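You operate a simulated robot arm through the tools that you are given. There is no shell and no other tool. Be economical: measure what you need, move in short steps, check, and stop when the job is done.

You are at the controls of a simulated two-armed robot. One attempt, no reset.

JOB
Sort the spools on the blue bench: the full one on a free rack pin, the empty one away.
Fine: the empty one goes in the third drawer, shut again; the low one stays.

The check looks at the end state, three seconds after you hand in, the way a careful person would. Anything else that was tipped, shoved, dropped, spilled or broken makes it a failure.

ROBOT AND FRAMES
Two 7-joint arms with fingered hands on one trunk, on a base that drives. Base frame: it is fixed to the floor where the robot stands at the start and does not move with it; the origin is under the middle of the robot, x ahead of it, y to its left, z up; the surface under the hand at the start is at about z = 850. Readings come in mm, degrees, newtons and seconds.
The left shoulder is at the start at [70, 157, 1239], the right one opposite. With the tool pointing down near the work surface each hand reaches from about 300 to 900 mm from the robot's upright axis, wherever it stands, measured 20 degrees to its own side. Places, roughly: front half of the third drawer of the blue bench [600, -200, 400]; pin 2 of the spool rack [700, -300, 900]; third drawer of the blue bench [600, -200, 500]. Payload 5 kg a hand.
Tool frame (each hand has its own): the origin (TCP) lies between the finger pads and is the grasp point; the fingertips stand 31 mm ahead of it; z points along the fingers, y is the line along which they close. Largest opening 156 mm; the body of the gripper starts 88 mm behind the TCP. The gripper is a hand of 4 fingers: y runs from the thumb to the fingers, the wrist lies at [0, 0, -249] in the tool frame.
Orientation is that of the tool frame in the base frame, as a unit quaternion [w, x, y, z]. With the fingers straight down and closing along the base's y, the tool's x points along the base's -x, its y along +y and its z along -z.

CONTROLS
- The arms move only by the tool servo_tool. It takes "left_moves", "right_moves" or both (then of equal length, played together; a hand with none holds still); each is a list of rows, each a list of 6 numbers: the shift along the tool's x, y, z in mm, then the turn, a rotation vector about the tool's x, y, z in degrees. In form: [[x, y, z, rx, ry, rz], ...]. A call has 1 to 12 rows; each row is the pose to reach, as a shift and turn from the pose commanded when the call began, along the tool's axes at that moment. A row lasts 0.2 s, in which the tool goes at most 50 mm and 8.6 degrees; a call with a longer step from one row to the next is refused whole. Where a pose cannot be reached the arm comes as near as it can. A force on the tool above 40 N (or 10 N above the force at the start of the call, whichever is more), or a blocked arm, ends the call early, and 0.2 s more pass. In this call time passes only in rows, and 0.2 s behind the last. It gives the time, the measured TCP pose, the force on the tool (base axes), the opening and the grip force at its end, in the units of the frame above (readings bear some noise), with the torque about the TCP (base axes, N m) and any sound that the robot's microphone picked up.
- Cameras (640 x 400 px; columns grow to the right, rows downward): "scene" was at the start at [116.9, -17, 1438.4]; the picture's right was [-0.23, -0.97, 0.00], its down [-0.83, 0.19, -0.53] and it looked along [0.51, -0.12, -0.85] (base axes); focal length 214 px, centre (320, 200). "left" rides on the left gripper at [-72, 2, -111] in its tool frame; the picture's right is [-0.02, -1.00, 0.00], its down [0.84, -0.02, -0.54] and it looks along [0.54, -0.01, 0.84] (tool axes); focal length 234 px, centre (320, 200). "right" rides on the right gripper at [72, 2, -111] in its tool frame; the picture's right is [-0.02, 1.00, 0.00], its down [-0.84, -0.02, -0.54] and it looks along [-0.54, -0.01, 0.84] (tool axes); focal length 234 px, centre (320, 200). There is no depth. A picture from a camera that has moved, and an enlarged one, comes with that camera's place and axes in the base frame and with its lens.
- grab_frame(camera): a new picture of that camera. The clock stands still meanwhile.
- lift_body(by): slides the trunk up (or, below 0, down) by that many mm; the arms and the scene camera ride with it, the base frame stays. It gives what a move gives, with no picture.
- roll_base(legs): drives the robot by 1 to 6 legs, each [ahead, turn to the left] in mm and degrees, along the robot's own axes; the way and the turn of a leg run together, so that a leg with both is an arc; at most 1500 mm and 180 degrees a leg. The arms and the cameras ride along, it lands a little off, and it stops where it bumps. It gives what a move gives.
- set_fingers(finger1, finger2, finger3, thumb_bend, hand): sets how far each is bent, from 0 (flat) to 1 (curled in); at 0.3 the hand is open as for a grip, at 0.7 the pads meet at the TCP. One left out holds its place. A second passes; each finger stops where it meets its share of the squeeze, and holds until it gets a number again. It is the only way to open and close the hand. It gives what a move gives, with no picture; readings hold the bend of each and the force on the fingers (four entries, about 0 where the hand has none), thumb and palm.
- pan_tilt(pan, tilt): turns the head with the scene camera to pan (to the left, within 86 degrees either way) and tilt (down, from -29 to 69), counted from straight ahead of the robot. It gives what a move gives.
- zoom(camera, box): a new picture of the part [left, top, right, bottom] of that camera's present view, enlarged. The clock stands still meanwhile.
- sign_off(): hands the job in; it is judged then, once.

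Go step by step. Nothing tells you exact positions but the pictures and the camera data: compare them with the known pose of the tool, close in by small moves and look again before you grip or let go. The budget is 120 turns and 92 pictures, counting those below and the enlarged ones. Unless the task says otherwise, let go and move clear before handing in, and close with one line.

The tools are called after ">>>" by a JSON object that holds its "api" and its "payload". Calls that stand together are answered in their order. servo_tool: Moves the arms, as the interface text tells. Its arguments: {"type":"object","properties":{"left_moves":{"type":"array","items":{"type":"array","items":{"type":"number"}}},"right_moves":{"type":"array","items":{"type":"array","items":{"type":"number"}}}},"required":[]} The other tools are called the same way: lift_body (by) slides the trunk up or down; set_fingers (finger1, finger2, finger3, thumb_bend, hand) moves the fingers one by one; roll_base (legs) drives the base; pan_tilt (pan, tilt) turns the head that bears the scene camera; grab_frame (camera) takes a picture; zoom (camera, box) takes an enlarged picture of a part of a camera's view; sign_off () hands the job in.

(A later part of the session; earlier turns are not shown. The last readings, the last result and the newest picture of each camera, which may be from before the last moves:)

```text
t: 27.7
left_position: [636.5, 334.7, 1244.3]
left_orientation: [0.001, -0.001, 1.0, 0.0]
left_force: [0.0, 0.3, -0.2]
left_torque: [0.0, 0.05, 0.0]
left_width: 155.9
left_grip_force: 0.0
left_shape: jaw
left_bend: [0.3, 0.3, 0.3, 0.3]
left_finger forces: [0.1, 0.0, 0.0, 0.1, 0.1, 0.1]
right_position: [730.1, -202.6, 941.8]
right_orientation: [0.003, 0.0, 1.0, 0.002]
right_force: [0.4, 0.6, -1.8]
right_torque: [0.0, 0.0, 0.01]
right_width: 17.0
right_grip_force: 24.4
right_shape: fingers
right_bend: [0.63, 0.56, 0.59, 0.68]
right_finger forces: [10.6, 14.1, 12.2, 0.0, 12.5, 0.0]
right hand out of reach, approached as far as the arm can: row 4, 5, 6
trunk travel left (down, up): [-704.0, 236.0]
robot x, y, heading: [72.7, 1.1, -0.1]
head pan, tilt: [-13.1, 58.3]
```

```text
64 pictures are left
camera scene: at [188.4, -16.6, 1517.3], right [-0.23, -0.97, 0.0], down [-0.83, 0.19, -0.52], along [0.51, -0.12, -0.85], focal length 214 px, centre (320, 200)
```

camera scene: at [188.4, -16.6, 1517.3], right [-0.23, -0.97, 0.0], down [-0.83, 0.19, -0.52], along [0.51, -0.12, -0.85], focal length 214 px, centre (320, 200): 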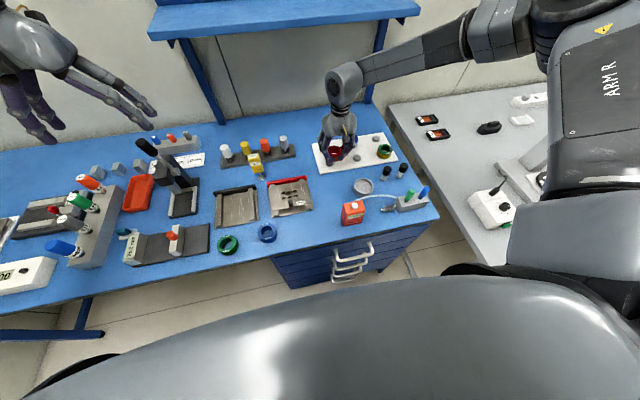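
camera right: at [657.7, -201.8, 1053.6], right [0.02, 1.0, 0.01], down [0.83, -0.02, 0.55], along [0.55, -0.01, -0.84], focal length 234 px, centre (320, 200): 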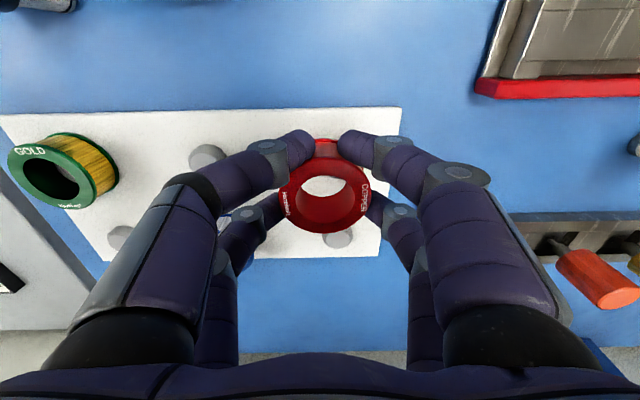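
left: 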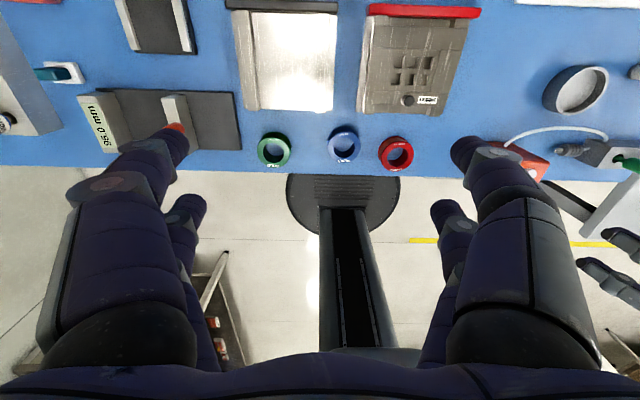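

I'll raise the hand to where the target is reachable, centre it over the pin, and then use the trunk for the descent.

>>> {"api": "servo_tool", "payload": {"right_moves": [[0, 0, -30, 0, 0, 0], [0, 0, -60, 0, 0, 0], [-4, 8, -65, 0, 0, 0], [-8, 15, -65, 0, 0, 0]]}}

>>> {"api": "lift_body", "payload": {"by": -85}}

>>> {"api": "grab_frame", "payload": {"camera": "right"}}

```text
t: 28.7
left_position: [636.6, 335.2, 1244.5]
left_orientation: [0.002, -0.001, 1.0, 0.0]
left_force: [0.0, -0.5, 0.1]
left_torque: [-0.02, 0.02, -0.02]
left_width: 155.8
left_grip_force: 0.0
left_shape: jaw
left_bend: [0.3, 0.3, 0.3, 0.3]
left_finger forces: [0.0, 0.0, 0.0, 0.1, 0.0, 0.0]
right_position: [737.6, -186.3, 1006.6]
right_orientation: [0.002, 0.001, 1.0, 0.002]
right_force: [0.7, 0.0, 0.1]
right_torque: [-0.04, 0.02, 0.01]
right_width: 17.0
right_grip_force: 24.6
right_shape: fingers
right_bend: [0.63, 0.56, 0.59, 0.68]
right_finger forces: [10.5, 14.1, 12.4, 0.0, 12.4, 0.0]
trunk travel left (down, up): [-704.0, 236.0]
robot x, y, heading: [72.2, 1.0, 0.0]
head pan, tilt: [-13.1, 58.3]
```

```text
t: 29.9
left_position: [636.0, 334.2, 1161.1]
left_orientation: [0.002, 0.0, 1.0, 0.0]
left_force: [-0.1, -0.9, 0.0]
left_torque: [0.0, -0.01, 0.0]
left_width: 156.0
left_grip_force: 0.0
left_shape: jaw
left_bend: [0.3, 0.3, 0.3, 0.3]
left_finger forces: [0.0, 0.0, 0.0, 0.0, 0.0, 0.0]
right_position: [736.5, -186.3, 923.7]
right_orientation: [0.003, -0.001, 1.0, 0.002]
right_force: [-0.4, -0.2, -0.5]
right_torque: [0.02, 0.04, 0.02]
right_width: 16.7
right_grip_force: 24.5
right_shape: fingers
right_bend: [0.63, 0.56, 0.59, 0.68]
right_finger forces: [10.5, 14.1, 12.4, 0.0, 12.6, 0.0]
trunk travel left (down, up): [-619.0, 321.0]
robot x, y, heading: [70.4, 1.8, 0.1]
head pan, tilt: [-13.1, 58.3]
```

```text
63 pictures are left
camera right: at [664.8, -186.1, 1033.6], right [0.02, 1.0, 0.01], down [0.84, -0.02, 0.55], along [0.55, -0.01, -0.84], focal length 234 px, centre (320, 200)
```

right: 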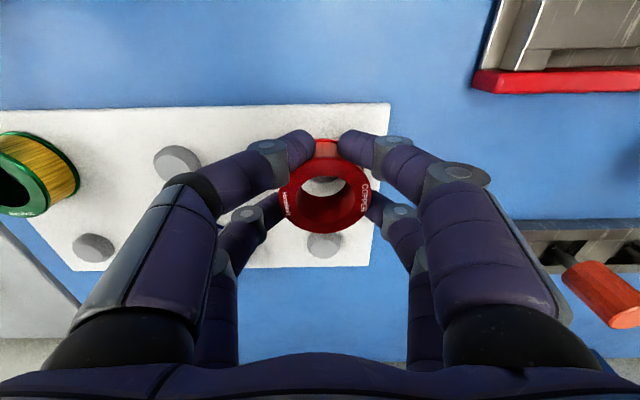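

>>> {"api": "zoom", "payload": {"camera": "right", "box": [264, 130, 392, 210]}}

>>> {"api": "zoom", "payload": {"camera": "scene", "box": [290, 110, 410, 185]}}

```text
5.00 times, centred on (328, 170) of right
camera zoom: at [664.8, -186.1, 1033.6], right [0.02, 1.0, 0.01], down [0.84, -0.02, 0.55], along [0.55, -0.01, -0.84], focal length 1171 px, centre (280, 350)
```

zoom: 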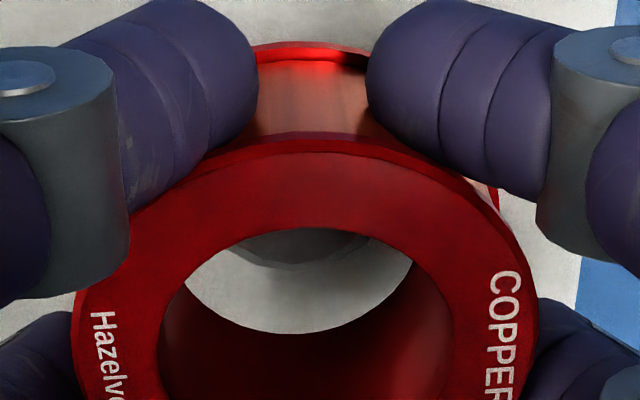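

```text
5.33 times, centred on (350, 148) of scene
camera zoom: at [187.1, -16.8, 1432.5], right [-0.23, -0.97, 0.0], down [-0.83, 0.19, -0.53], along [0.51, -0.12, -0.85], focal length 1144 px, centre (160, 480)
```

zoom: 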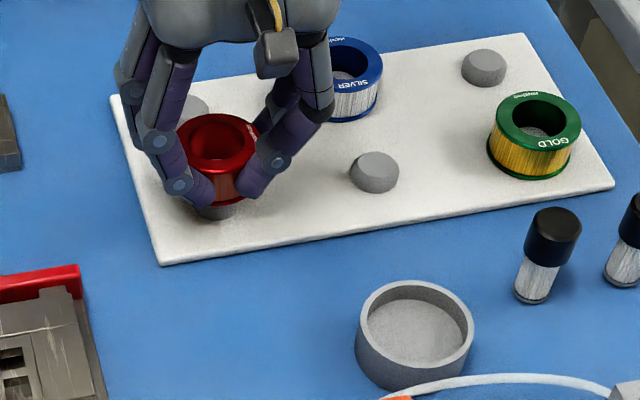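

The spool axis is at about [741,-184] and the pin estimate is [742.5,-184.5], so they're well aligned. I'll lower a little and look through the bore again.

>>> {"api": "lift_body", "payload": {"by": -10}}

>>> {"api": "zoom", "payload": {"camera": "right", "box": [264, 140, 392, 220]}}

>>> {"api": "zoom", "payload": {"camera": "scene", "box": [290, 110, 370, 160]}}

```text
t: 30.5
left_position: [636.3, 333.8, 1150.4]
left_orientation: [0.002, -0.001, 1.0, 0.0]
left_force: [0.0, -0.7, -0.4]
left_torque: [-0.03, 0.01, 0.01]
left_width: 155.8
left_grip_force: 0.0
left_shape: jaw
left_bend: [0.3, 0.3, 0.3, 0.3]
left_finger forces: [0.0, 0.0, 0.0, 0.1, 0.1, 0.1]
right_position: [736.3, -186.7, 911.9]
right_orientation: [0.003, 0.0, 1.0, 0.004]
right_force: [0.7, 0.2, 0.3]
right_torque: [-0.02, 0.01, -0.03]
right_width: 16.7
right_grip_force: 24.9
right_shape: fingers
right_bend: [0.63, 0.56, 0.59, 0.68]
right_finger forces: [10.5, 14.0, 12.3, 0.0, 12.5, 0.1]
trunk travel left (down, up): [-609.0, 331.0]
robot x, y, heading: [68.8, -0.8, -0.1]
head pan, tilt: [-13.1, 58.3]
```

```text
5.00 times, centred on (328, 180) of right
camera zoom: at [664.9, -186.2, 1023.3], right [0.02, 1.0, 0.01], down [0.84, -0.02, 0.55], along [0.55, -0.01, -0.84], focal length 1171 px, centre (280, 300)
```

zoom: 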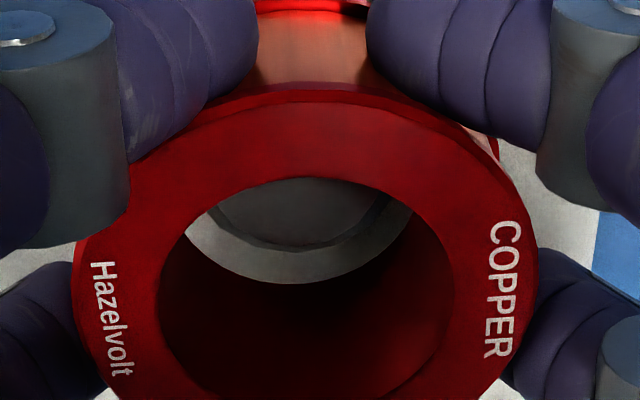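

```text
8.00 times, centred on (330, 135) of scene
camera zoom: at [187.4, -16.8, 1422.4], right [-0.23, -0.97, 0.0], down [-0.83, 0.19, -0.53], along [0.51, -0.12, -0.85], focal length 1716 px, centre (240, 720)
```

zoom: 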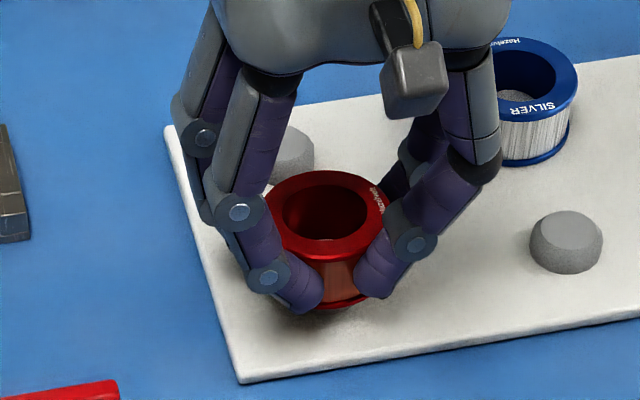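

Alignment in y looks exact. In x the pin may be 1–2 mm further ahead, so I'll nudge forward 1.5 and lower gently, watching the force.

>>> {"api": "servo_tool", "payload": {"right_moves": [[-1.5, 0, 0, 0, 0, 0]]}}

>>> {"api": "lift_body", "payload": {"by": -6}}

>>> {"api": "zoom", "payload": {"camera": "right", "box": [264, 140, 392, 220]}}

```text
t: 30.9
left_position: [635.5, 334.1, 1150.9]
left_orientation: [0.001, -0.001, 1.0, 0.0]
left_force: [-0.5, -0.1, -0.9]
left_torque: [-0.01, -0.02, -0.01]
left_width: 156.0
left_grip_force: 0.0
left_shape: jaw
left_bend: [0.3, 0.3, 0.3, 0.3]
left_finger forces: [0.1, 0.0, 0.0, 0.0, 0.0, 0.0]
right_position: [738.3, -187.0, 912.2]
right_orientation: [0.003, 0.001, 1.0, 0.004]
right_force: [0.5, 0.2, -0.1]
right_torque: [0.02, 0.03, 0.01]
right_width: 16.8
right_grip_force: 24.5
right_shape: fingers
right_bend: [0.63, 0.56, 0.59, 0.68]
right_finger forces: [10.5, 14.1, 12.3, 0.1, 12.4, 0.0]
trunk travel left (down, up): [-609.0, 331.0]
robot x, y, heading: [68.9, -0.1, -0.2]
head pan, tilt: [-13.1, 58.3]
```

```text
t: 31.4
left_position: [636.7, 333.5, 1143.4]
left_orientation: [0.002, -0.001, 1.0, 0.0]
left_force: [-0.6, 0.3, -0.3]
left_torque: [-0.02, 0.02, 0.0]
left_width: 156.1
left_grip_force: 0.0
left_shape: jaw
left_bend: [0.3, 0.3, 0.3, 0.3]
left_finger forces: [0.0, 0.0, 0.0, 0.0, 0.0, 0.0]
right_position: [739.3, -186.7, 906.7]
right_orientation: [0.003, 0.0, 1.0, 0.003]
right_force: [-0.5, 0.2, -0.1]
right_torque: [0.02, 0.0, -0.03]
right_width: 17.0
right_grip_force: 24.4
right_shape: fingers
right_bend: [0.63, 0.56, 0.59, 0.68]
right_finger forces: [10.5, 14.1, 12.3, 0.0, 12.5, 0.0]
trunk travel left (down, up): [-603.0, 337.0]
robot x, y, heading: [71.6, -0.0, -0.4]
head pan, tilt: [-13.1, 58.3]
```

```text
5.00 times, centred on (328, 180) of right
camera zoom: at [666.6, -186.1, 1017.5], right [0.02, 1.0, 0.01], down [0.84, -0.02, 0.55], along [0.55, -0.01, -0.84], focal length 1171 px, centre (280, 300)
```

zoom: 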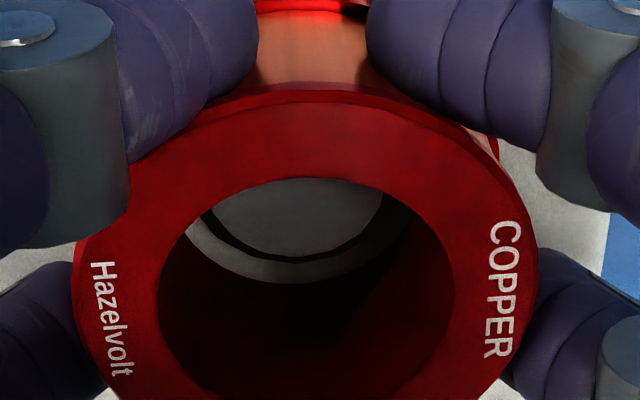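

The pin is nicely visible within the bore and there's no contact yet. I'll continue down.

>>> {"api": "lift_body", "payload": {"by": -6}}

>>> {"api": "zoom", "payload": {"camera": "right", "box": [264, 140, 392, 220]}}

```text
t: 32.0
left_position: [636.0, 333.6, 1138.4]
left_orientation: [0.002, -0.001, 1.0, 0.0]
left_force: [0.0, -0.1, -0.9]
left_torque: [0.02, 0.03, 0.0]
left_width: 155.8
left_grip_force: 0.1
left_shape: jaw
left_bend: [0.3, 0.3, 0.3, 0.3]
left_finger forces: [0.0, 0.1, 0.1, 0.0, 0.1, 0.1]
right_position: [737.6, -187.2, 901.2]
right_orientation: [0.004, 0.0, 1.0, 0.003]
right_force: [1.0, -0.1, 2.0]
right_torque: [0.02, -0.14, -0.01]
right_width: 16.3
right_grip_force: 25.0
right_shape: fingers
right_bend: [0.63, 0.56, 0.59, 0.68]
right_finger forces: [9.8, 14.3, 12.8, 0.1, 12.7, 0.0]
trunk travel left (down, up): [-597.0, 343.0]
robot x, y, heading: [72.1, 0.9, 0.1]
head pan, tilt: [-13.1, 58.3]
```

```text
5.00 times, centred on (328, 180) of right
camera zoom: at [666.3, -186.0, 1012.3], right [0.02, 1.0, 0.01], down [0.83, -0.02, 0.55], along [0.55, -0.01, -0.83], focal length 1171 px, centre (280, 300)
```

zoom: 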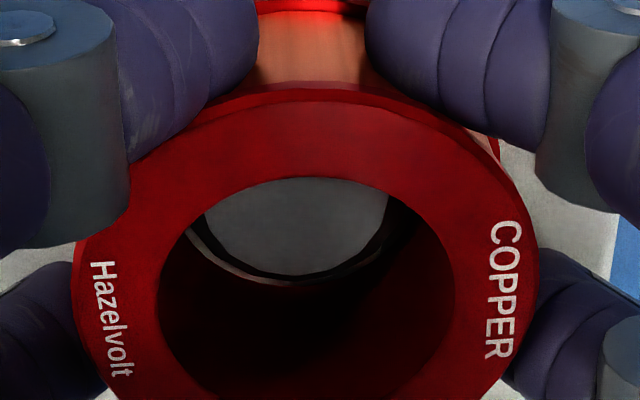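

There's a light 2 N contact, and the pin is inside the bore. I'll lower a further 3 mm.

>>> {"api": "lift_body", "payload": {"by": -3}}

>>> {"api": "zoom", "payload": {"camera": "scene", "box": [290, 100, 386, 160]}}

```text
t: 32.5
left_position: [634.1, 335.2, 1135.5]
left_orientation: [0.003, -0.001, 1.0, 0.0]
left_force: [-0.2, -0.4, 0.2]
left_torque: [0.04, 0.0, -0.01]
left_width: 155.9
left_grip_force: 0.0
left_shape: jaw
left_bend: [0.3, 0.3, 0.3, 0.3]
left_finger forces: [0.0, 0.0, 0.0, 0.1, 0.1, 0.1]
right_position: [737.2, -186.4, 900.1]
right_orientation: [0.005, 0.0, 1.0, 0.003]
right_force: [-0.7, -1.0, 12.7]
right_torque: [0.13, -0.36, -0.03]
right_width: 16.4
right_grip_force: 27.5
right_shape: fingers
right_bend: [0.63, 0.56, 0.59, 0.68]
right_finger forces: [10.0, 15.1, 14.0, 0.0, 14.7, 0.0]
trunk travel left (down, up): [-594.0, 346.0]
robot x, y, heading: [71.0, 1.3, -0.1]
head pan, tilt: [-13.1, 58.3]
```

```text
6.67 times, centred on (338, 130) of scene
camera zoom: at [185.9, -16.6, 1407.7], right [-0.23, -0.97, 0.0], down [-0.83, 0.19, -0.53], along [0.51, -0.12, -0.85], focal length 1430 px, centre (200, 667)
```

zoom: 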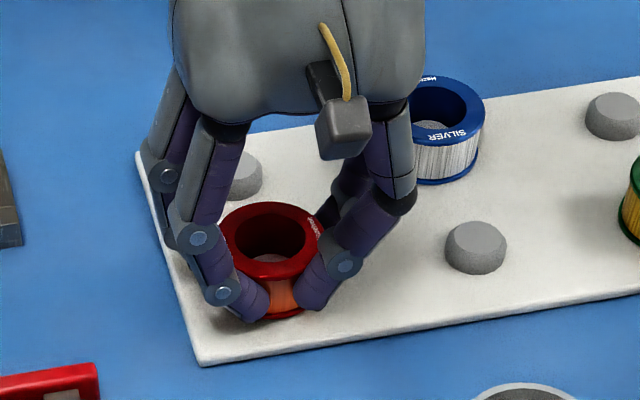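

The spool seems seated on the plate: TCP is about 6 mm higher than at the bench pick, matching the plate thickness. I'll release.

>>> {"api": "set_fingers", "payload": {"hand": "right", "finger1": 0.48, "finger2": 0.48, "finger3": 0.48, "thumb_bend": 0.48}}

>>> {"api": "zoom", "payload": {"camera": "right", "box": [200, 100, 440, 250]}}

```text
t: 33.5
left_position: [636.5, 334.1, 1135.4]
left_orientation: [0.002, -0.001, 1.0, 0.0]
left_force: [-1.0, -1.1, 0.2]
left_torque: [0.01, -0.01, 0.0]
left_width: 156.0
left_grip_force: 0.0
left_shape: jaw
left_bend: [0.3, 0.3, 0.3, 0.3]
left_finger forces: [0.0, 0.1, 0.1, 0.1, 0.1, 0.1]
right_position: [739.1, -185.9, 897.3]
right_orientation: [0.003, 0.0, 1.0, 0.003]
right_force: [-0.1, 0.2, 1.3]
right_torque: [-0.04, -0.04, -0.02]
right_width: 88.3
right_grip_force: 0.6
right_shape: fingers
right_bend: [0.48, 0.48, 0.49, 0.48]
right_finger forces: [0.0, 0.0, 0.9, 0.0, 0.0, 0.0]
trunk travel left (down, up): [-594.0, 346.0]
robot x, y, heading: [69.6, 0.1, -0.4]
head pan, tilt: [-13.1, 58.3]
```

```text
2.67 times, centred on (320, 175) of right
camera zoom: at [666.2, -186.2, 1008.5], right [0.02, 1.0, 0.01], down [0.84, -0.02, 0.55], along [0.55, -0.01, -0.84], focal length 624 px, centre (320, 267)
```

zoom: 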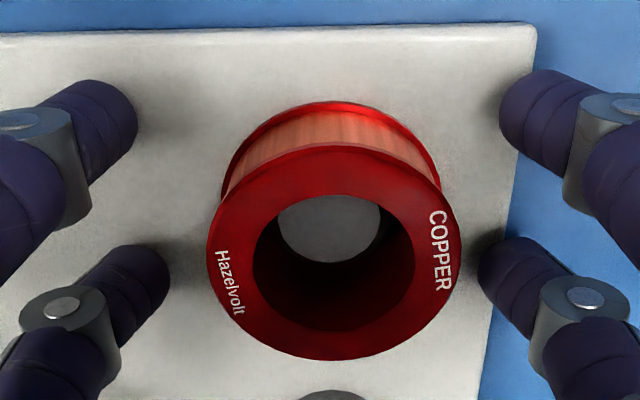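

It's released and the spool sits around the pin. I'll retract straight up and verify.

>>> {"api": "lift_body", "payload": {"by": 160}}

>>> {"api": "zoom", "payload": {"camera": "scene", "box": [290, 110, 450, 210]}}

>>> {"api": "zoom", "payload": {"camera": "right", "box": [200, 60, 440, 210]}}

```text
t: 35.3
left_position: [635.7, 334.5, 1295.7]
left_orientation: [0.003, -0.001, 1.0, 0.0]
left_force: [0.3, -0.1, 0.2]
left_torque: [0.01, -0.01, -0.02]
left_width: 156.0
left_grip_force: 0.0
left_shape: jaw
left_bend: [0.3, 0.3, 0.3, 0.3]
left_finger forces: [0.0, 0.0, 0.1, 0.0, 0.1, 0.0]
right_position: [738.7, -186.6, 1057.0]
right_orientation: [0.003, 0.0, 1.0, 0.002]
right_force: [-0.3, 0.4, -0.3]
right_torque: [0.01, 0.01, 0.01]
right_width: 88.2
right_grip_force: 0.1
right_shape: fingers
right_bend: [0.48, 0.48, 0.48, 0.48]
right_finger forces: [0.1, 0.1, 0.0, 0.1, 0.1, 0.0]
trunk travel left (down, up): [-754.0, 186.0]
robot x, y, heading: [74.5, -1.3, 0.2]
head pan, tilt: [-13.1, 58.3]
```

```text
4.00 times, centred on (370, 160) of scene
camera zoom: at [187.6, -16.7, 1567.3], right [-0.23, -0.97, 0.0], down [-0.83, 0.19, -0.53], along [0.51, -0.12, -0.85], focal length 858 px, centre (120, 360)
```

zoom: 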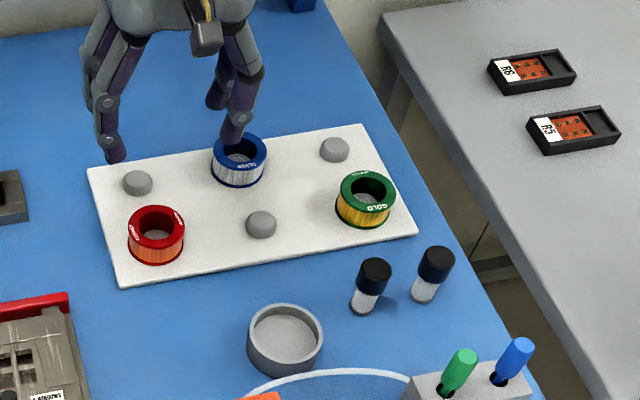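

```text
2.67 times, centred on (320, 135) of right
camera zoom: at [666.5, -186.1, 1168.5], right [0.02, 1.0, 0.01], down [0.84, -0.02, 0.55], along [0.55, -0.01, -0.84], focal length 624 px, centre (320, 373)
```

zoom: 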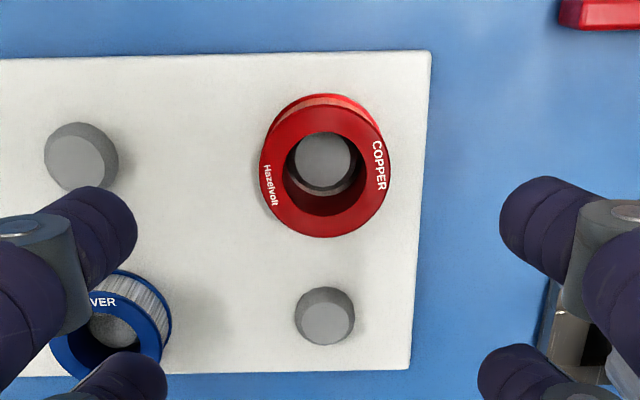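

The copper spool is seated on its pin. Next I'll back off about 400 mm to look at the drawers.

>>> {"api": "roll_base", "payload": {"legs": [[-450, 0]]}}

>>> {"api": "pan_tilt", "payload": {"pan": -12, "tilt": 45}}

>>> {"api": "grab_frame", "payload": {"camera": "scene"}}

```text
t: 38.0
left_position: [193.1, 332.2, 1293.7]
left_orientation: [0.001, 0.0, 1.0, 0.0]
left_force: [0.2, 0.5, -0.4]
left_torque: [0.03, 0.02, -0.01]
left_width: 156.3
left_grip_force: 0.1
left_shape: jaw
left_bend: [0.3, 0.3, 0.3, 0.3]
left_finger forces: [0.0, 0.1, 0.1, 0.1, 0.1, 0.0]
right_position: [292.8, -187.0, 1057.7]
right_orientation: [0.001, 0.0, 1.0, 0.003]
right_force: [0.3, -0.2, 0.5]
right_torque: [0.02, -0.03, 0.0]
right_width: 88.3
right_grip_force: 0.1
right_shape: fingers
right_bend: [0.48, 0.48, 0.48, 0.48]
right_finger forces: [0.0, 0.1, 0.0, 0.0, 0.1, 0.0]
trunk travel left (down, up): [-754.0, 186.0]
robot x, y, heading: [-377.0, -4.3, -0.2]
head pan, tilt: [-13.1, 58.3]
```

```text
t: 38.8
left_position: [190.3, 332.8, 1295.6]
left_orientation: [0.002, 0.0, 1.0, 0.0]
left_force: [-0.4, 0.0, 0.6]
left_torque: [0.0, 0.02, 0.01]
left_width: 155.7
left_grip_force: 0.0
left_shape: jaw
left_bend: [0.3, 0.3, 0.3, 0.3]
left_finger forces: [0.0, 0.0, 0.0, 0.0, 0.1, 0.0]
right_position: [291.7, -189.3, 1057.9]
right_orientation: [0.003, 0.002, 1.0, 0.004]
right_force: [0.2, -0.2, 0.3]
right_torque: [0.01, -0.01, -0.01]
right_width: 88.0
right_grip_force: 0.0
right_shape: fingers
right_bend: [0.48, 0.48, 0.48, 0.48]
right_finger forces: [0.1, 0.1, 0.1, 0.1, 0.0, 0.1]
trunk travel left (down, up): [-754.0, 186.0]
robot x, y, heading: [-375.0, -3.0, -0.1]
head pan, tilt: [-12.0, 45.0]
```

```text
52 pictures are left
camera scene: at [-246.1, -17.8, 1584.9], right [-0.21, -0.98, 0.0], down [-0.69, 0.15, -0.71], along [0.69, -0.15, -0.71], focal length 214 px, centre (320, 200)
```

scene: 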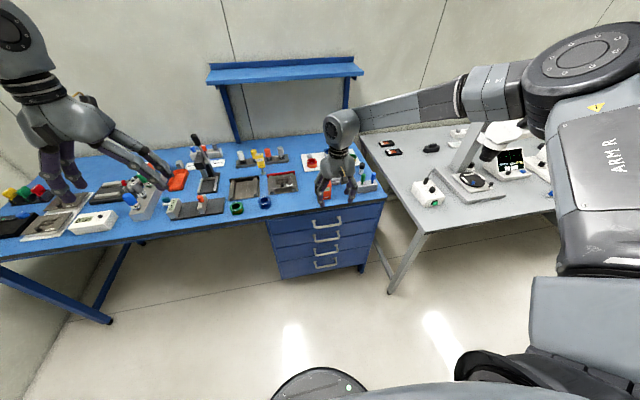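

Four drawers with handles are visible in a cabinet under the bench. I'll zoom in on them.

>>> {"api": "zoom", "payload": {"camera": "scene", "box": [250, 190, 410, 290]}}

```text
4.00 times, centred on (330, 240) of scene
camera zoom: at [-246.1, -17.8, 1584.9], right [-0.21, -0.98, 0.0], down [-0.69, 0.15, -0.71], along [0.69, -0.15, -0.71], focal length 858 px, centre (280, 40)
```

zoom: 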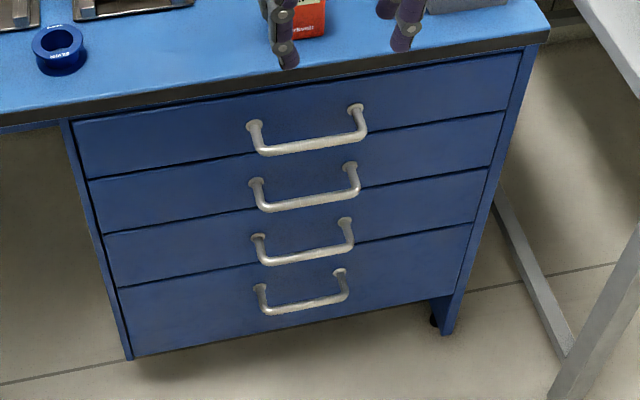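

The third drawer's handle bar is at about [~415,-200,~440]. I'll re-orient the right hand to point forward with the thumb up so it closes vertically, and tuck the left arm back.

>>> {"api": "servo_tool", "payload": {"right_moves": [[8, -1, -4, 4.8, -4.8, -4.8], [16, -1, -8, 9.6, -9.6, -9.6], [24, -2, -12, 14.4, -14.4, -14.4], [32, -2, -16, 19.2, -19.2, -19.2], [40, -3, -20, 24, -24, -24], [48, -3, -24, 28.8, -28.8, -28.8], [56, -4, -28, 33.6, -33.6, -33.6], [64, -4, -32, 38.4, -38.4, -38.4], [72, -5, -36, 43.2, -43.2, -43.2], [80, -5, -40, 48, -48, -48], [90, -6, -43, 52.8, -52.8, -52.8], [100, -7, -43, 57.6, -57.6, -57.6]], "left_moves": [[16, 0, 0, 0, 0, 0], [32, 0, 0, 0, 0, 0], [48, 0, 0, 0, 0, 0], [64, 0, 0, 0, 0, 0], [80, 0, 0, 0, 0, 0], [96, 0, 0, 0, 0, 0], [112, 0, 0, 0, 0, 0], [128, 0, 0, 0, 0, 0], [144, 0, 0, 0, 0, 0], [160, 0, 0, 0, 0, 0], [176, 0, 0, 0, 0, 0], [190, 0, 0, 0, 0, 0]]}}

>>> {"api": "servo_tool", "payload": {"right_moves": [[0, 0, 0, 4.8, -4.8, -4.8], [0, 0, 0, 9.6, -9.6, -9.6], [0, 0, 0, 11.6, -11.6, -11.6]]}}

```text
t: 41.4
left_position: [0.2, 331.6, 1295.4]
left_orientation: [0.003, 0.0, 1.0, -0.001]
left_force: [-0.3, -0.2, 0.6]
left_torque: [-0.03, -0.03, 0.03]
left_width: 156.0
left_grip_force: 0.0
left_shape: jaw
left_bend: [0.3, 0.3, 0.3, 0.3]
left_finger forces: [0.0, 0.0, 0.1, 0.1, 0.0, 0.0]
right_position: [190.6, -188.6, 1130.3]
right_orientation: [0.437, -0.439, 0.651, -0.439]
right_force: [-0.5, 0.5, -0.4]
right_torque: [0.0, 0.02, -0.01]
right_width: 88.6
right_grip_force: 0.1
right_shape: fingers
right_bend: [0.48, 0.48, 0.48, 0.48]
right_finger forces: [0.0, 0.0, 0.0, 0.0, 0.2, 0.1]
right hand out of reach, approached as far as the arm can: row 12
trunk travel left (down, up): [-754.0, 186.0]
robot x, y, heading: [-377.5, -0.2, -0.0]
head pan, tilt: [-12.0, 45.0]
```

```text
t: 42.2
left_position: [2.1, 332.6, 1294.4]
left_orientation: [0.002, 0.0, 1.0, -0.001]
left_force: [0.3, -0.3, 0.2]
left_torque: [-0.02, 0.02, -0.01]
left_width: 156.2
left_grip_force: 0.1
left_shape: jaw
left_bend: [0.3, 0.3, 0.3, 0.3]
left_finger forces: [0.0, 0.0, 0.1, 0.1, 0.0, 0.1]
right_position: [202.3, -145.9, 1233.8]
right_orientation: [0.468, -0.496, 0.541, -0.492]
right_force: [1.0, 0.2, 0.0]
right_torque: [0.01, 0.0, 0.0]
right_width: 88.9
right_grip_force: 0.2
right_shape: fingers
right_bend: [0.48, 0.48, 0.48, 0.48]
right_finger forces: [0.1, 0.1, 0.0, 0.1, 0.0, 0.1]
right hand out of reach, approached as far as the arm can: row 1, 2, 3
trunk travel left (down, up): [-754.0, 186.0]
robot x, y, heading: [-376.7, -0.8, -0.1]
head pan, tilt: [-12.0, 45.0]
```

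The hand is nearly at the wanted orientation. I'll extend it forward and down to see what can be reached there.

>>> {"api": "servo_tool", "payload": {"right_moves": [[10, 0, 30, 1.1, -1, -0.3], [20, 0, 60, 2.2, -2, -0.6], [30, 0, 90, 3.3, -3, -0.9], [40, 0, 120, 4.4, -4, -1.2], [45, 20, 120, 4.4, -4, -1.2], [45, 40, 120, 4.4, -4, -1.2], [45, 60, 120, 4.4, -4, -1.2], [45, 80, 120, 4.4, -4, -1.2]]}}

```text
t: 44.0
left_position: [1.3, 333.0, 1294.9]
left_orientation: [0.002, 0.0, 1.0, -0.001]
left_force: [-0.4, 0.4, -1.0]
left_torque: [0.01, -0.03, -0.02]
left_width: 155.9
left_grip_force: 0.1
left_shape: jaw
left_bend: [0.3, 0.3, 0.3, 0.3]
left_finger forces: [0.0, 0.0, 0.0, 0.0, 0.0, 0.0]
right_position: [259.4, -164.2, 1284.1]
right_orientation: [0.483, -0.498, 0.521, -0.497]
right_force: [0.7, 0.1, 0.2]
right_torque: [-0.04, 0.01, -0.04]
right_width: 88.7
right_grip_force: 0.0
right_shape: fingers
right_bend: [0.48, 0.48, 0.48, 0.48]
right_finger forces: [0.0, 0.0, 0.0, 0.0, 0.1, 0.0]
right hand out of reach, approached as far as the arm can: row 1, 2, 3, 4, 5, 6, 7, 8
trunk travel left (down, up): [-754.0, 186.0]
robot x, y, heading: [-374.9, 2.8, -0.2]
head pan, tilt: [-12.0, 45.0]
```

Extending pushes the hand higher because of a wrist limit, so I'll accept a 30° downward pitch and bring the hand lower.

>>> {"api": "servo_tool", "payload": {"right_moves": [[5, 27, -8, -4.7, -0.3, -0.2], [10, 54, -16, -9.4, -0.7, -0.3], [15, 82, -24, -14.1, -1, -0.5], [20, 109, -32, -18.8, -1.3, -0.7], [25, 136, -40, -23.5, -1.7, -0.8], [31, 164, -49, -27.8, -2, -1]]}}

```text
t: 45.4
left_position: [1.4, 332.4, 1294.7]
left_orientation: [0.002, 0.0, 1.0, -0.001]
left_force: [0.4, 0.0, -0.4]
left_torque: [0.02, -0.01, -0.01]
left_width: 156.1
left_grip_force: 0.1
left_shape: jaw
left_bend: [0.3, 0.3, 0.3, 0.3]
left_finger forces: [0.0, 0.0, 0.1, 0.0, 0.1, 0.1]
right_position: [201.4, -192.0, 1125.2]
right_orientation: [-0.353, 0.614, -0.612, 0.351]
right_force: [-0.6, -0.3, 0.4]
right_torque: [-0.02, 0.0, -0.02]
right_width: 88.7
right_grip_force: 0.1
right_shape: fingers
right_bend: [0.48, 0.48, 0.48, 0.48]
right_finger forces: [0.0, 0.0, 0.0, 0.1, 0.0, 0.0]
trunk travel left (down, up): [-754.0, 186.0]
robot x, y, heading: [-375.6, -0.2, -0.2]
head pan, tilt: [-12.0, 45.0]
```

That pose was reached exactly. I'll lower the trunk so the hand comes to the third-drawer level and look.

>>> {"api": "lift_body", "payload": {"by": -660}}

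>>> {"api": "pan_tilt", "payload": {"pan": -16, "tilt": 32}}

>>> {"api": "grab_frame", "payload": {"camera": "scene"}}

>>> {"api": "grab_frame", "payload": {"camera": "right"}}

```text
refused: -660 is not a number from -400 to 400
```

```text
t: 46.1
left_position: [0.5, 332.9, 1294.0]
left_orientation: [0.002, 0.001, 1.0, 0.0]
left_force: [0.4, -0.2, -0.5]
left_torque: [-0.02, 0.0, -0.03]
left_width: 156.0
left_grip_force: 0.0
left_shape: jaw
left_bend: [0.3, 0.3, 0.3, 0.3]
left_finger forces: [0.0, 0.1, 0.0, 0.0, 0.0, 0.1]
right_position: [201.0, -192.1, 1125.6]
right_orientation: [-0.354, 0.613, -0.612, 0.352]
right_force: [-1.5, -1.7, 0.5]
right_torque: [-0.01, 0.0, 0.04]
right_width: 88.8
right_grip_force: 0.0
right_shape: fingers
right_bend: [0.48, 0.48, 0.48, 0.48]
right_finger forces: [0.0, 0.0, 0.0, 0.0, 0.0, 0.0]
trunk travel left (down, up): [-754.0, 186.0]
robot x, y, heading: [-375.3, -0.4, -0.1]
head pan, tilt: [-16.0, 32.0]
```

```text
50 pictures are left
camera scene: at [-238.9, -25.5, 1604.3], right [-0.28, -0.96, 0.0], down [-0.51, 0.15, -0.85], along [0.81, -0.24, -0.53], focal length 214 px, centre (320, 200)
```

scene: 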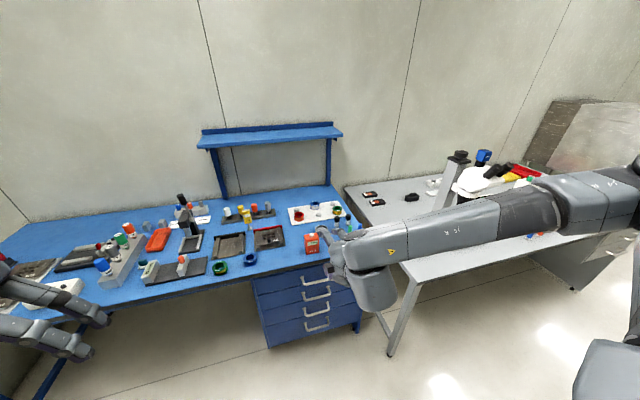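

```text
49 pictures are left
camera right: at [105.4, -264.5, 1179.9], right [-0.5, 0.02, -0.86], down [-0.46, 0.84, 0.29], along [0.73, 0.55, -0.41], focal length 234 px, centre (320, 200)
```

right: 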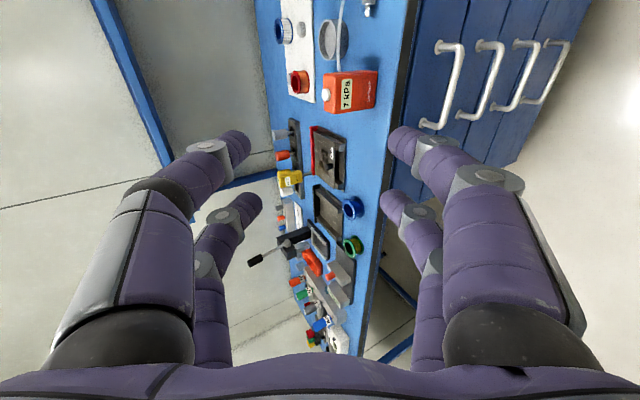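

The arm and elbow should clear the grey table, since the elbow is at about x≈-100. I'll lower in two steps.

>>> {"api": "lift_body", "payload": {"by": -400}}

>>> {"api": "lift_body", "payload": {"by": -250}}

>>> {"api": "grab_frame", "payload": {"camera": "scene"}}

>>> {"api": "grab_frame", "payload": {"camera": "right"}}

```text
t: 49.9
left_position: [0.7, 333.0, 895.0]
left_orientation: [0.003, 0.0, 1.0, 0.0]
left_force: [-0.6, 0.1, 0.3]
left_torque: [-0.01, 0.0, 0.0]
left_width: 156.1
left_grip_force: 0.1
left_shape: jaw
left_bend: [0.3, 0.3, 0.3, 0.3]
left_finger forces: [0.0, 0.1, 0.0, 0.0, 0.0, 0.0]
right_position: [201.8, -191.1, 725.4]
right_orientation: [-0.354, 0.613, -0.612, 0.352]
right_force: [0.0, -0.4, -0.6]
right_torque: [-0.01, -0.02, 0.03]
right_width: 88.8
right_grip_force: 0.2
right_shape: fingers
right_bend: [0.48, 0.48, 0.48, 0.48]
right_finger forces: [0.0, 0.0, 0.1, 0.1, 0.1, 0.0]
trunk travel left (down, up): [-354.0, 586.0]
robot x, y, heading: [-375.9, -0.1, -0.0]
head pan, tilt: [-16.0, 32.0]
```

```text
t: 52.5
left_position: [0.5, 332.3, 644.3]
left_orientation: [0.002, 0.0, 1.0, 0.0]
left_force: [-0.5, 0.2, -0.3]
left_torque: [0.0, 0.0, 0.01]
left_width: 156.2
left_grip_force: 0.1
left_shape: jaw
left_bend: [0.3, 0.3, 0.3, 0.3]
left_finger forces: [0.0, 0.0, 0.1, 0.1, 0.0, 0.1]
right_position: [201.2, -191.5, 475.6]
right_orientation: [-0.354, 0.614, -0.612, 0.351]
right_force: [0.5, 0.0, 0.0]
right_torque: [0.0, 0.01, -0.03]
right_width: 88.7
right_grip_force: 0.0
right_shape: fingers
right_bend: [0.48, 0.48, 0.48, 0.48]
right_finger forces: [0.0, 0.1, 0.0, 0.0, 0.0, 0.1]
trunk travel left (down, up): [-104.0, 836.0]
robot x, y, heading: [-376.7, -0.0, -0.0]
head pan, tilt: [-16.0, 32.0]
```

```text
48 pictures are left
camera scene: at [-239.0, -25.7, 954.4], right [-0.28, -0.96, 0.0], down [-0.51, 0.15, -0.85], along [0.81, -0.24, -0.53], focal length 214 px, centre (320, 200)
```

scene: 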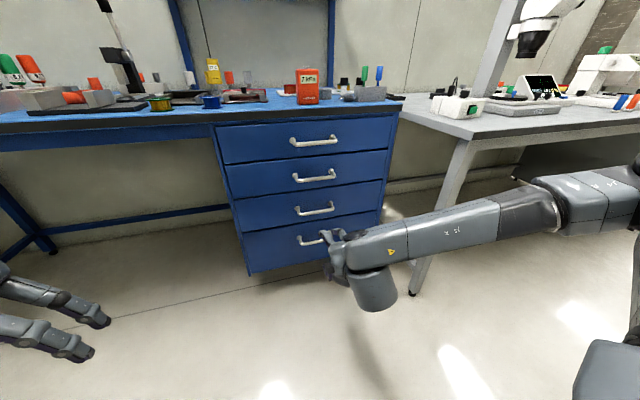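

```text
47 pictures are left
camera right: at [105.3, -264.6, 529.8], right [-0.5, 0.02, -0.86], down [-0.46, 0.84, 0.29], along [0.73, 0.55, -0.41], focal length 234 px, centre (320, 200)
```

right: 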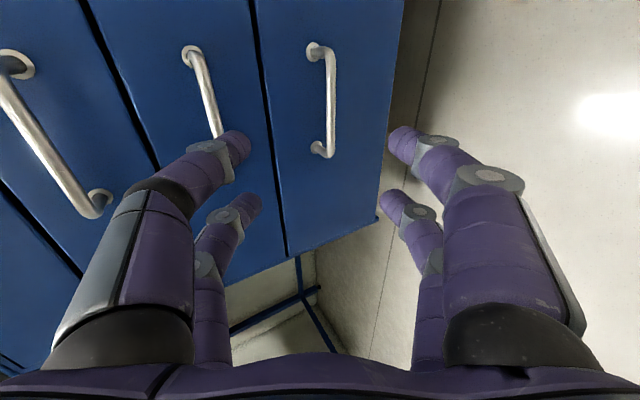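

Triangulating, handle 3 is at about [367,-208,505]. I'll raise the hand onto the tool-axis line toward it and look again.

>>> {"api": "lift_body", "payload": {"by": 110}}

>>> {"api": "servo_tool", "payload": {"right_moves": [[8, 0, 0, 0, 0, 0], [14, 0, 15, 0, 0, 0]]}}

>>> {"api": "grab_frame", "payload": {"camera": "right"}}

>>> {"api": "zoom", "payload": {"camera": "scene", "box": [200, 130, 440, 280]}}

```text
t: 53.9
left_position: [0.4, 332.4, 756.3]
left_orientation: [0.002, -0.001, 1.0, 0.0]
left_force: [-0.5, -0.6, 0.0]
left_torque: [0.0, -0.01, -0.01]
left_width: 155.9
left_grip_force: 0.0
left_shape: jaw
left_bend: [0.3, 0.3, 0.3, 0.3]
left_finger forces: [0.0, 0.1, 0.0, 0.0, 0.0, 0.0]
right_position: [200.8, -191.3, 584.5]
right_orientation: [-0.354, 0.614, -0.611, 0.352]
right_force: [-0.3, 0.2, -0.1]
right_torque: [0.02, 0.01, 0.01]
right_width: 88.6
right_grip_force: 0.1
right_shape: fingers
right_bend: [0.48, 0.48, 0.48, 0.48]
right_finger forces: [0.0, 0.1, 0.1, 0.0, 0.0, 0.0]
trunk travel left (down, up): [-214.0, 726.0]
robot x, y, heading: [-375.8, -0.2, 0.0]
head pan, tilt: [-16.0, 32.0]
```

```text
t: 54.5
left_position: [0.8, 333.5, 755.8]
left_orientation: [0.002, 0.0, 1.0, 0.0]
left_force: [-0.2, -0.5, 0.2]
left_torque: [0.03, -0.02, -0.01]
left_width: 155.8
left_grip_force: 0.1
left_shape: jaw
left_bend: [0.3, 0.3, 0.3, 0.3]
left_finger forces: [0.0, 0.0, 0.0, 0.1, 0.0, 0.0]
right_position: [212.2, -206.9, 577.9]
right_orientation: [-0.355, 0.613, -0.612, 0.352]
right_force: [1.3, -0.3, -0.7]
right_torque: [0.0, 0.0, -0.02]
right_width: 88.9
right_grip_force: 0.0
right_shape: fingers
right_bend: [0.48, 0.48, 0.48, 0.48]
right_finger forces: [0.1, 0.1, 0.0, 0.1, 0.1, 0.1]
trunk travel left (down, up): [-214.0, 726.0]
robot x, y, heading: [-373.0, -0.9, -0.2]
head pan, tilt: [-16.0, 32.0]
```

```text
46 pictures are left
camera right: at [117.5, -279.4, 632.8], right [-0.5, 0.02, -0.86], down [-0.46, 0.84, 0.29], along [0.73, 0.55, -0.41], focal length 234 px, centre (320, 200)
```

right: 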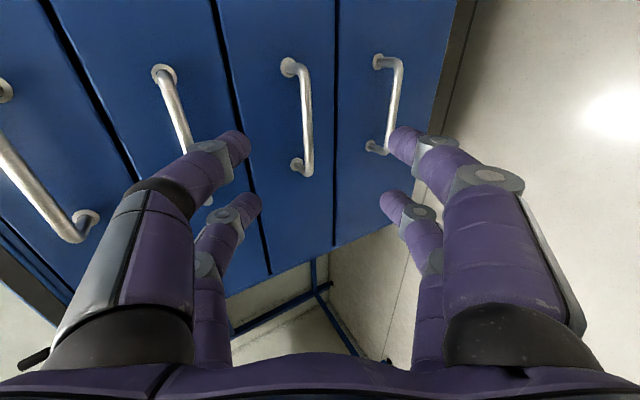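

```text
2.67 times, centred on (320, 205) of scene
camera zoom: at [-238.8, -25.7, 1064.3], right [-0.28, -0.96, 0.0], down [-0.51, 0.15, -0.85], along [0.81, -0.24, -0.53], focal length 572 px, centre (320, 187)
```

zoom: 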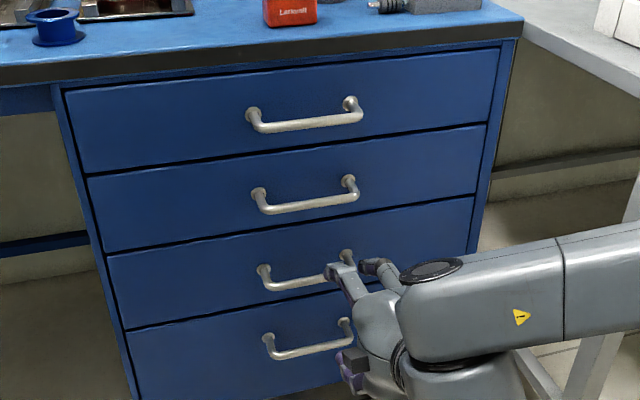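

Handle 3 is refined to about [367,-202,507]. I'll lower 45 mm and drive forward 105 mm, which leaves the hand about 50 mm short of the bar.

>>> {"api": "lift_body", "payload": {"by": -44}}

>>> {"api": "roll_base", "payload": {"legs": [[105, 0]]}}

>>> {"api": "grab_frame", "payload": {"camera": "right"}}

>>> {"api": "zoom", "payload": {"camera": "scene", "box": [200, 150, 440, 300]}}

```text
t: 55.4
left_position: [1.3, 332.7, 710.6]
left_orientation: [0.002, 0.0, 1.0, 0.0]
left_force: [-1.3, 0.7, -0.8]
left_torque: [0.02, 0.03, 0.01]
left_width: 156.0
left_grip_force: 0.0
left_shape: jaw
left_bend: [0.3, 0.3, 0.3, 0.3]
left_finger forces: [0.0, 0.1, 0.0, 0.0, 0.0, 0.1]
right_position: [213.5, -206.0, 534.7]
right_orientation: [-0.355, 0.613, -0.611, 0.352]
right_force: [-0.1, 0.1, -0.7]
right_torque: [0.02, 0.0, 0.01]
right_width: 89.0
right_grip_force: 0.0
right_shape: fingers
right_bend: [0.48, 0.48, 0.48, 0.48]
right_finger forces: [0.1, 0.1, 0.1, 0.0, 0.0, 0.0]
trunk travel left (down, up): [-170.0, 770.0]
robot x, y, heading: [-373.8, 0.2, -0.3]
head pan, tilt: [-16.0, 32.0]
```

```text
t: 56.6
left_position: [106.0, 334.6, 710.4]
left_orientation: [0.001, -0.001, 1.0, 0.001]
left_force: [-0.1, -0.4, -0.9]
left_torque: [0.03, 0.05, 0.0]
left_width: 156.3
left_grip_force: 0.1
left_shape: jaw
left_bend: [0.3, 0.3, 0.3, 0.3]
left_finger forces: [0.1, 0.0, 0.0, 0.0, 0.0, 0.1]
right_position: [317.5, -204.7, 533.8]
right_orientation: [-0.354, 0.614, -0.611, 0.351]
right_force: [-0.3, 1.0, -0.9]
right_torque: [0.03, 0.03, 0.0]
right_width: 88.8
right_grip_force: 0.1
right_shape: fingers
right_bend: [0.48, 0.48, 0.48, 0.48]
right_finger forces: [0.0, 0.0, 0.0, 0.0, 0.0, 0.0]
trunk travel left (down, up): [-170.0, 770.0]
robot x, y, heading: [-270.4, 2.2, -0.4]
head pan, tilt: [-16.0, 32.0]
```

```text
44 pictures are left
camera right: at [221.7, -279.0, 588.5], right [-0.5, 0.02, -0.86], down [-0.46, 0.84, 0.29], along [0.73, 0.55, -0.41], focal length 234 px, centre (320, 200)
```

right: 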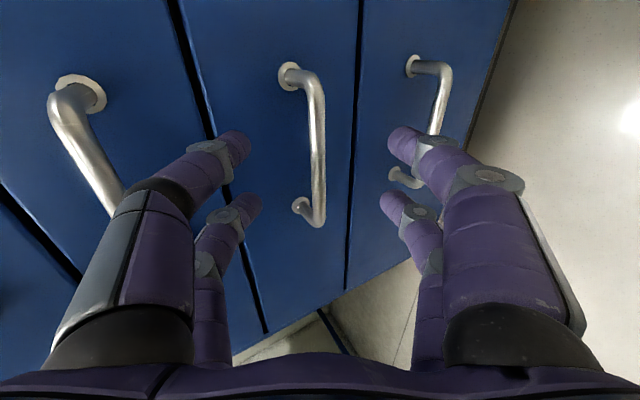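

```text
2.67 times, centred on (320, 225) of scene
camera zoom: at [-134.6, -25.7, 1020.2], right [-0.28, -0.96, 0.0], down [-0.51, 0.15, -0.85], along [0.81, -0.23, -0.53], focal length 572 px, centre (320, 133)
```

zoom: 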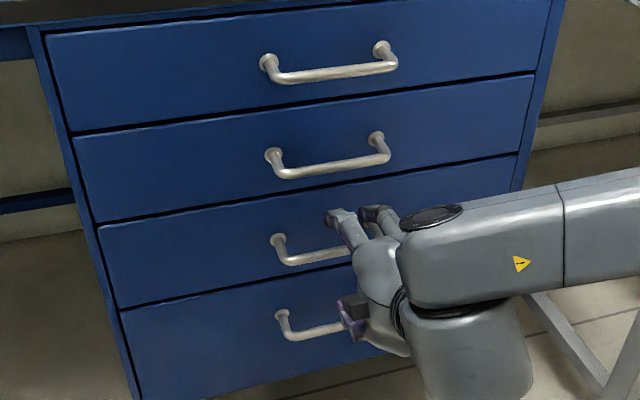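

The bar lies right on the tool axis, about 60 mm ahead. I'll advance 48 mm along the tool.

>>> {"api": "servo_tool", "payload": {"right_moves": [[0, 0, 16, 0, 0, 0], [0, 0, 32, 0, 0, 0], [0, 0, 48, 0, 0, 0]]}}

>>> {"api": "grab_frame", "payload": {"camera": "right"}}

```text
t: 57.4
left_position: [104.5, 333.2, 711.8]
left_orientation: [0.002, 0.0, 1.0, 0.0]
left_force: [0.0, 0.4, 0.7]
left_torque: [0.0, -0.01, 0.0]
left_width: 155.7
left_grip_force: 0.1
left_shape: jaw
left_bend: [0.3, 0.3, 0.3, 0.3]
left_finger forces: [0.1, 0.0, 0.0, 0.0, 0.0, 0.1]
right_position: [358.6, -206.2, 510.4]
right_orientation: [-0.354, 0.614, -0.611, 0.352]
right_force: [0.2, 0.1, 0.6]
right_torque: [0.01, 0.0, -0.01]
right_width: 88.5
right_grip_force: 0.1
right_shape: fingers
right_bend: [0.48, 0.48, 0.48, 0.48]
right_finger forces: [0.0, 0.0, 0.0, 0.0, 0.1, 0.0]
trunk travel left (down, up): [-170.0, 770.0]
robot x, y, heading: [-268.9, -4.5, -0.3]
head pan, tilt: [-16.0, 32.0]
```

```text
42 pictures are left
camera right: at [262.7, -279.2, 565.0], right [-0.5, 0.02, -0.86], down [-0.46, 0.84, 0.29], along [0.73, 0.55, -0.41], focal length 234 px, centre (320, 200)
```

right: 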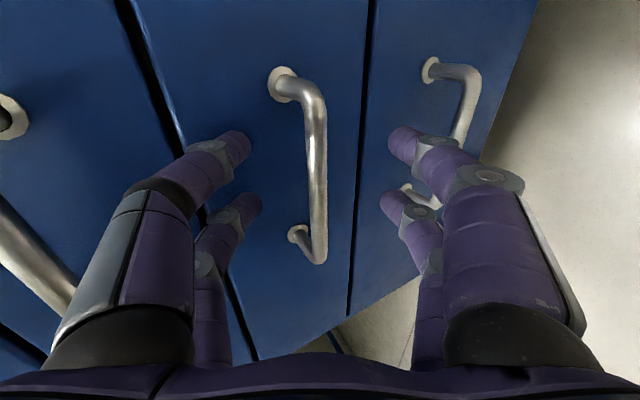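

The bar still seems 30–40 mm ahead. I'll advance another 24 mm and check.

>>> {"api": "servo_tool", "payload": {"right_moves": [[0, 0, 12, 0, 0, 0], [0, 0, 24, 0, 0, 0]]}}

>>> {"api": "grab_frame", "payload": {"camera": "right"}}

>>> {"api": "zoom", "payload": {"camera": "scene", "box": [280, 190, 400, 265]}}

```text
t: 57.9
left_position: [104.1, 331.5, 712.3]
left_orientation: [0.002, 0.001, 1.0, 0.0]
left_force: [-0.4, -0.1, -0.2]
left_torque: [0.03, 0.01, 0.0]
left_width: 155.7
left_grip_force: 0.1
left_shape: jaw
left_bend: [0.3, 0.3, 0.3, 0.3]
left_finger forces: [0.0, 0.0, 0.1, 0.0, 0.1, 0.0]
right_position: [364.8, -204.4, 501.9]
right_orientation: [-0.354, 0.616, -0.612, 0.347]
right_force: [-21.8, -0.2, 6.6]
right_torque: [-0.04, -0.89, -0.26]
right_width: 83.7
right_grip_force: 10.8
right_shape: fingers
right_bend: [0.48, 0.48, 0.49, 0.5]
right_finger forces: [0.1, 0.0, 8.6, 0.1, 13.5, 0.0]
trunk travel left (down, up): [-170.0, 770.0]
robot x, y, heading: [-273.5, -3.6, -0.5]
head pan, tilt: [-16.0, 32.0]
stopped in row 2 (right hand): the force on the tool passed its limit at 46 N (the readings are from after the stop); the commanded pose is now the measured one
```

```text
41 pictures are left
camera right: at [269.1, -277.7, 556.8], right [-0.51, 0.02, -0.86], down [-0.47, 0.83, 0.3], along [0.72, 0.55, -0.41], focal length 234 px, centre (320, 200)
```

right: 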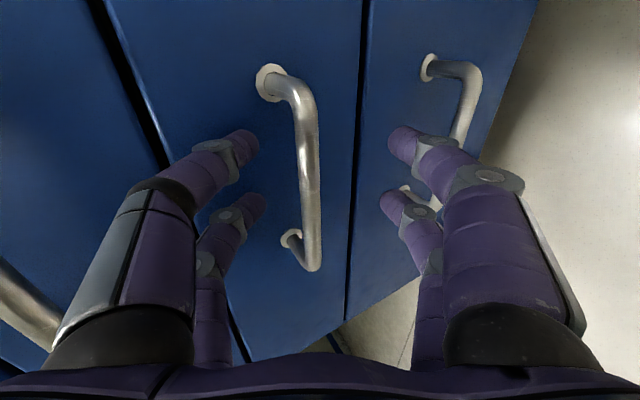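

```text
5.33 times, centred on (340, 228) of scene
camera zoom: at [-137.7, -26.2, 1020.7], right [-0.28, -0.96, 0.0], down [-0.51, 0.15, -0.85], along [0.81, -0.24, -0.53], focal length 1144 px, centre (213, 53)
```

zoom: 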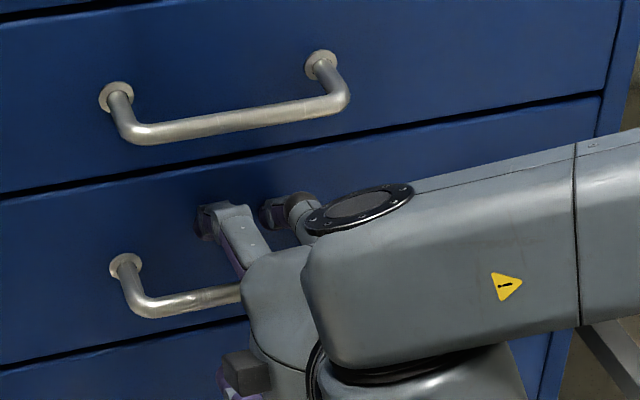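

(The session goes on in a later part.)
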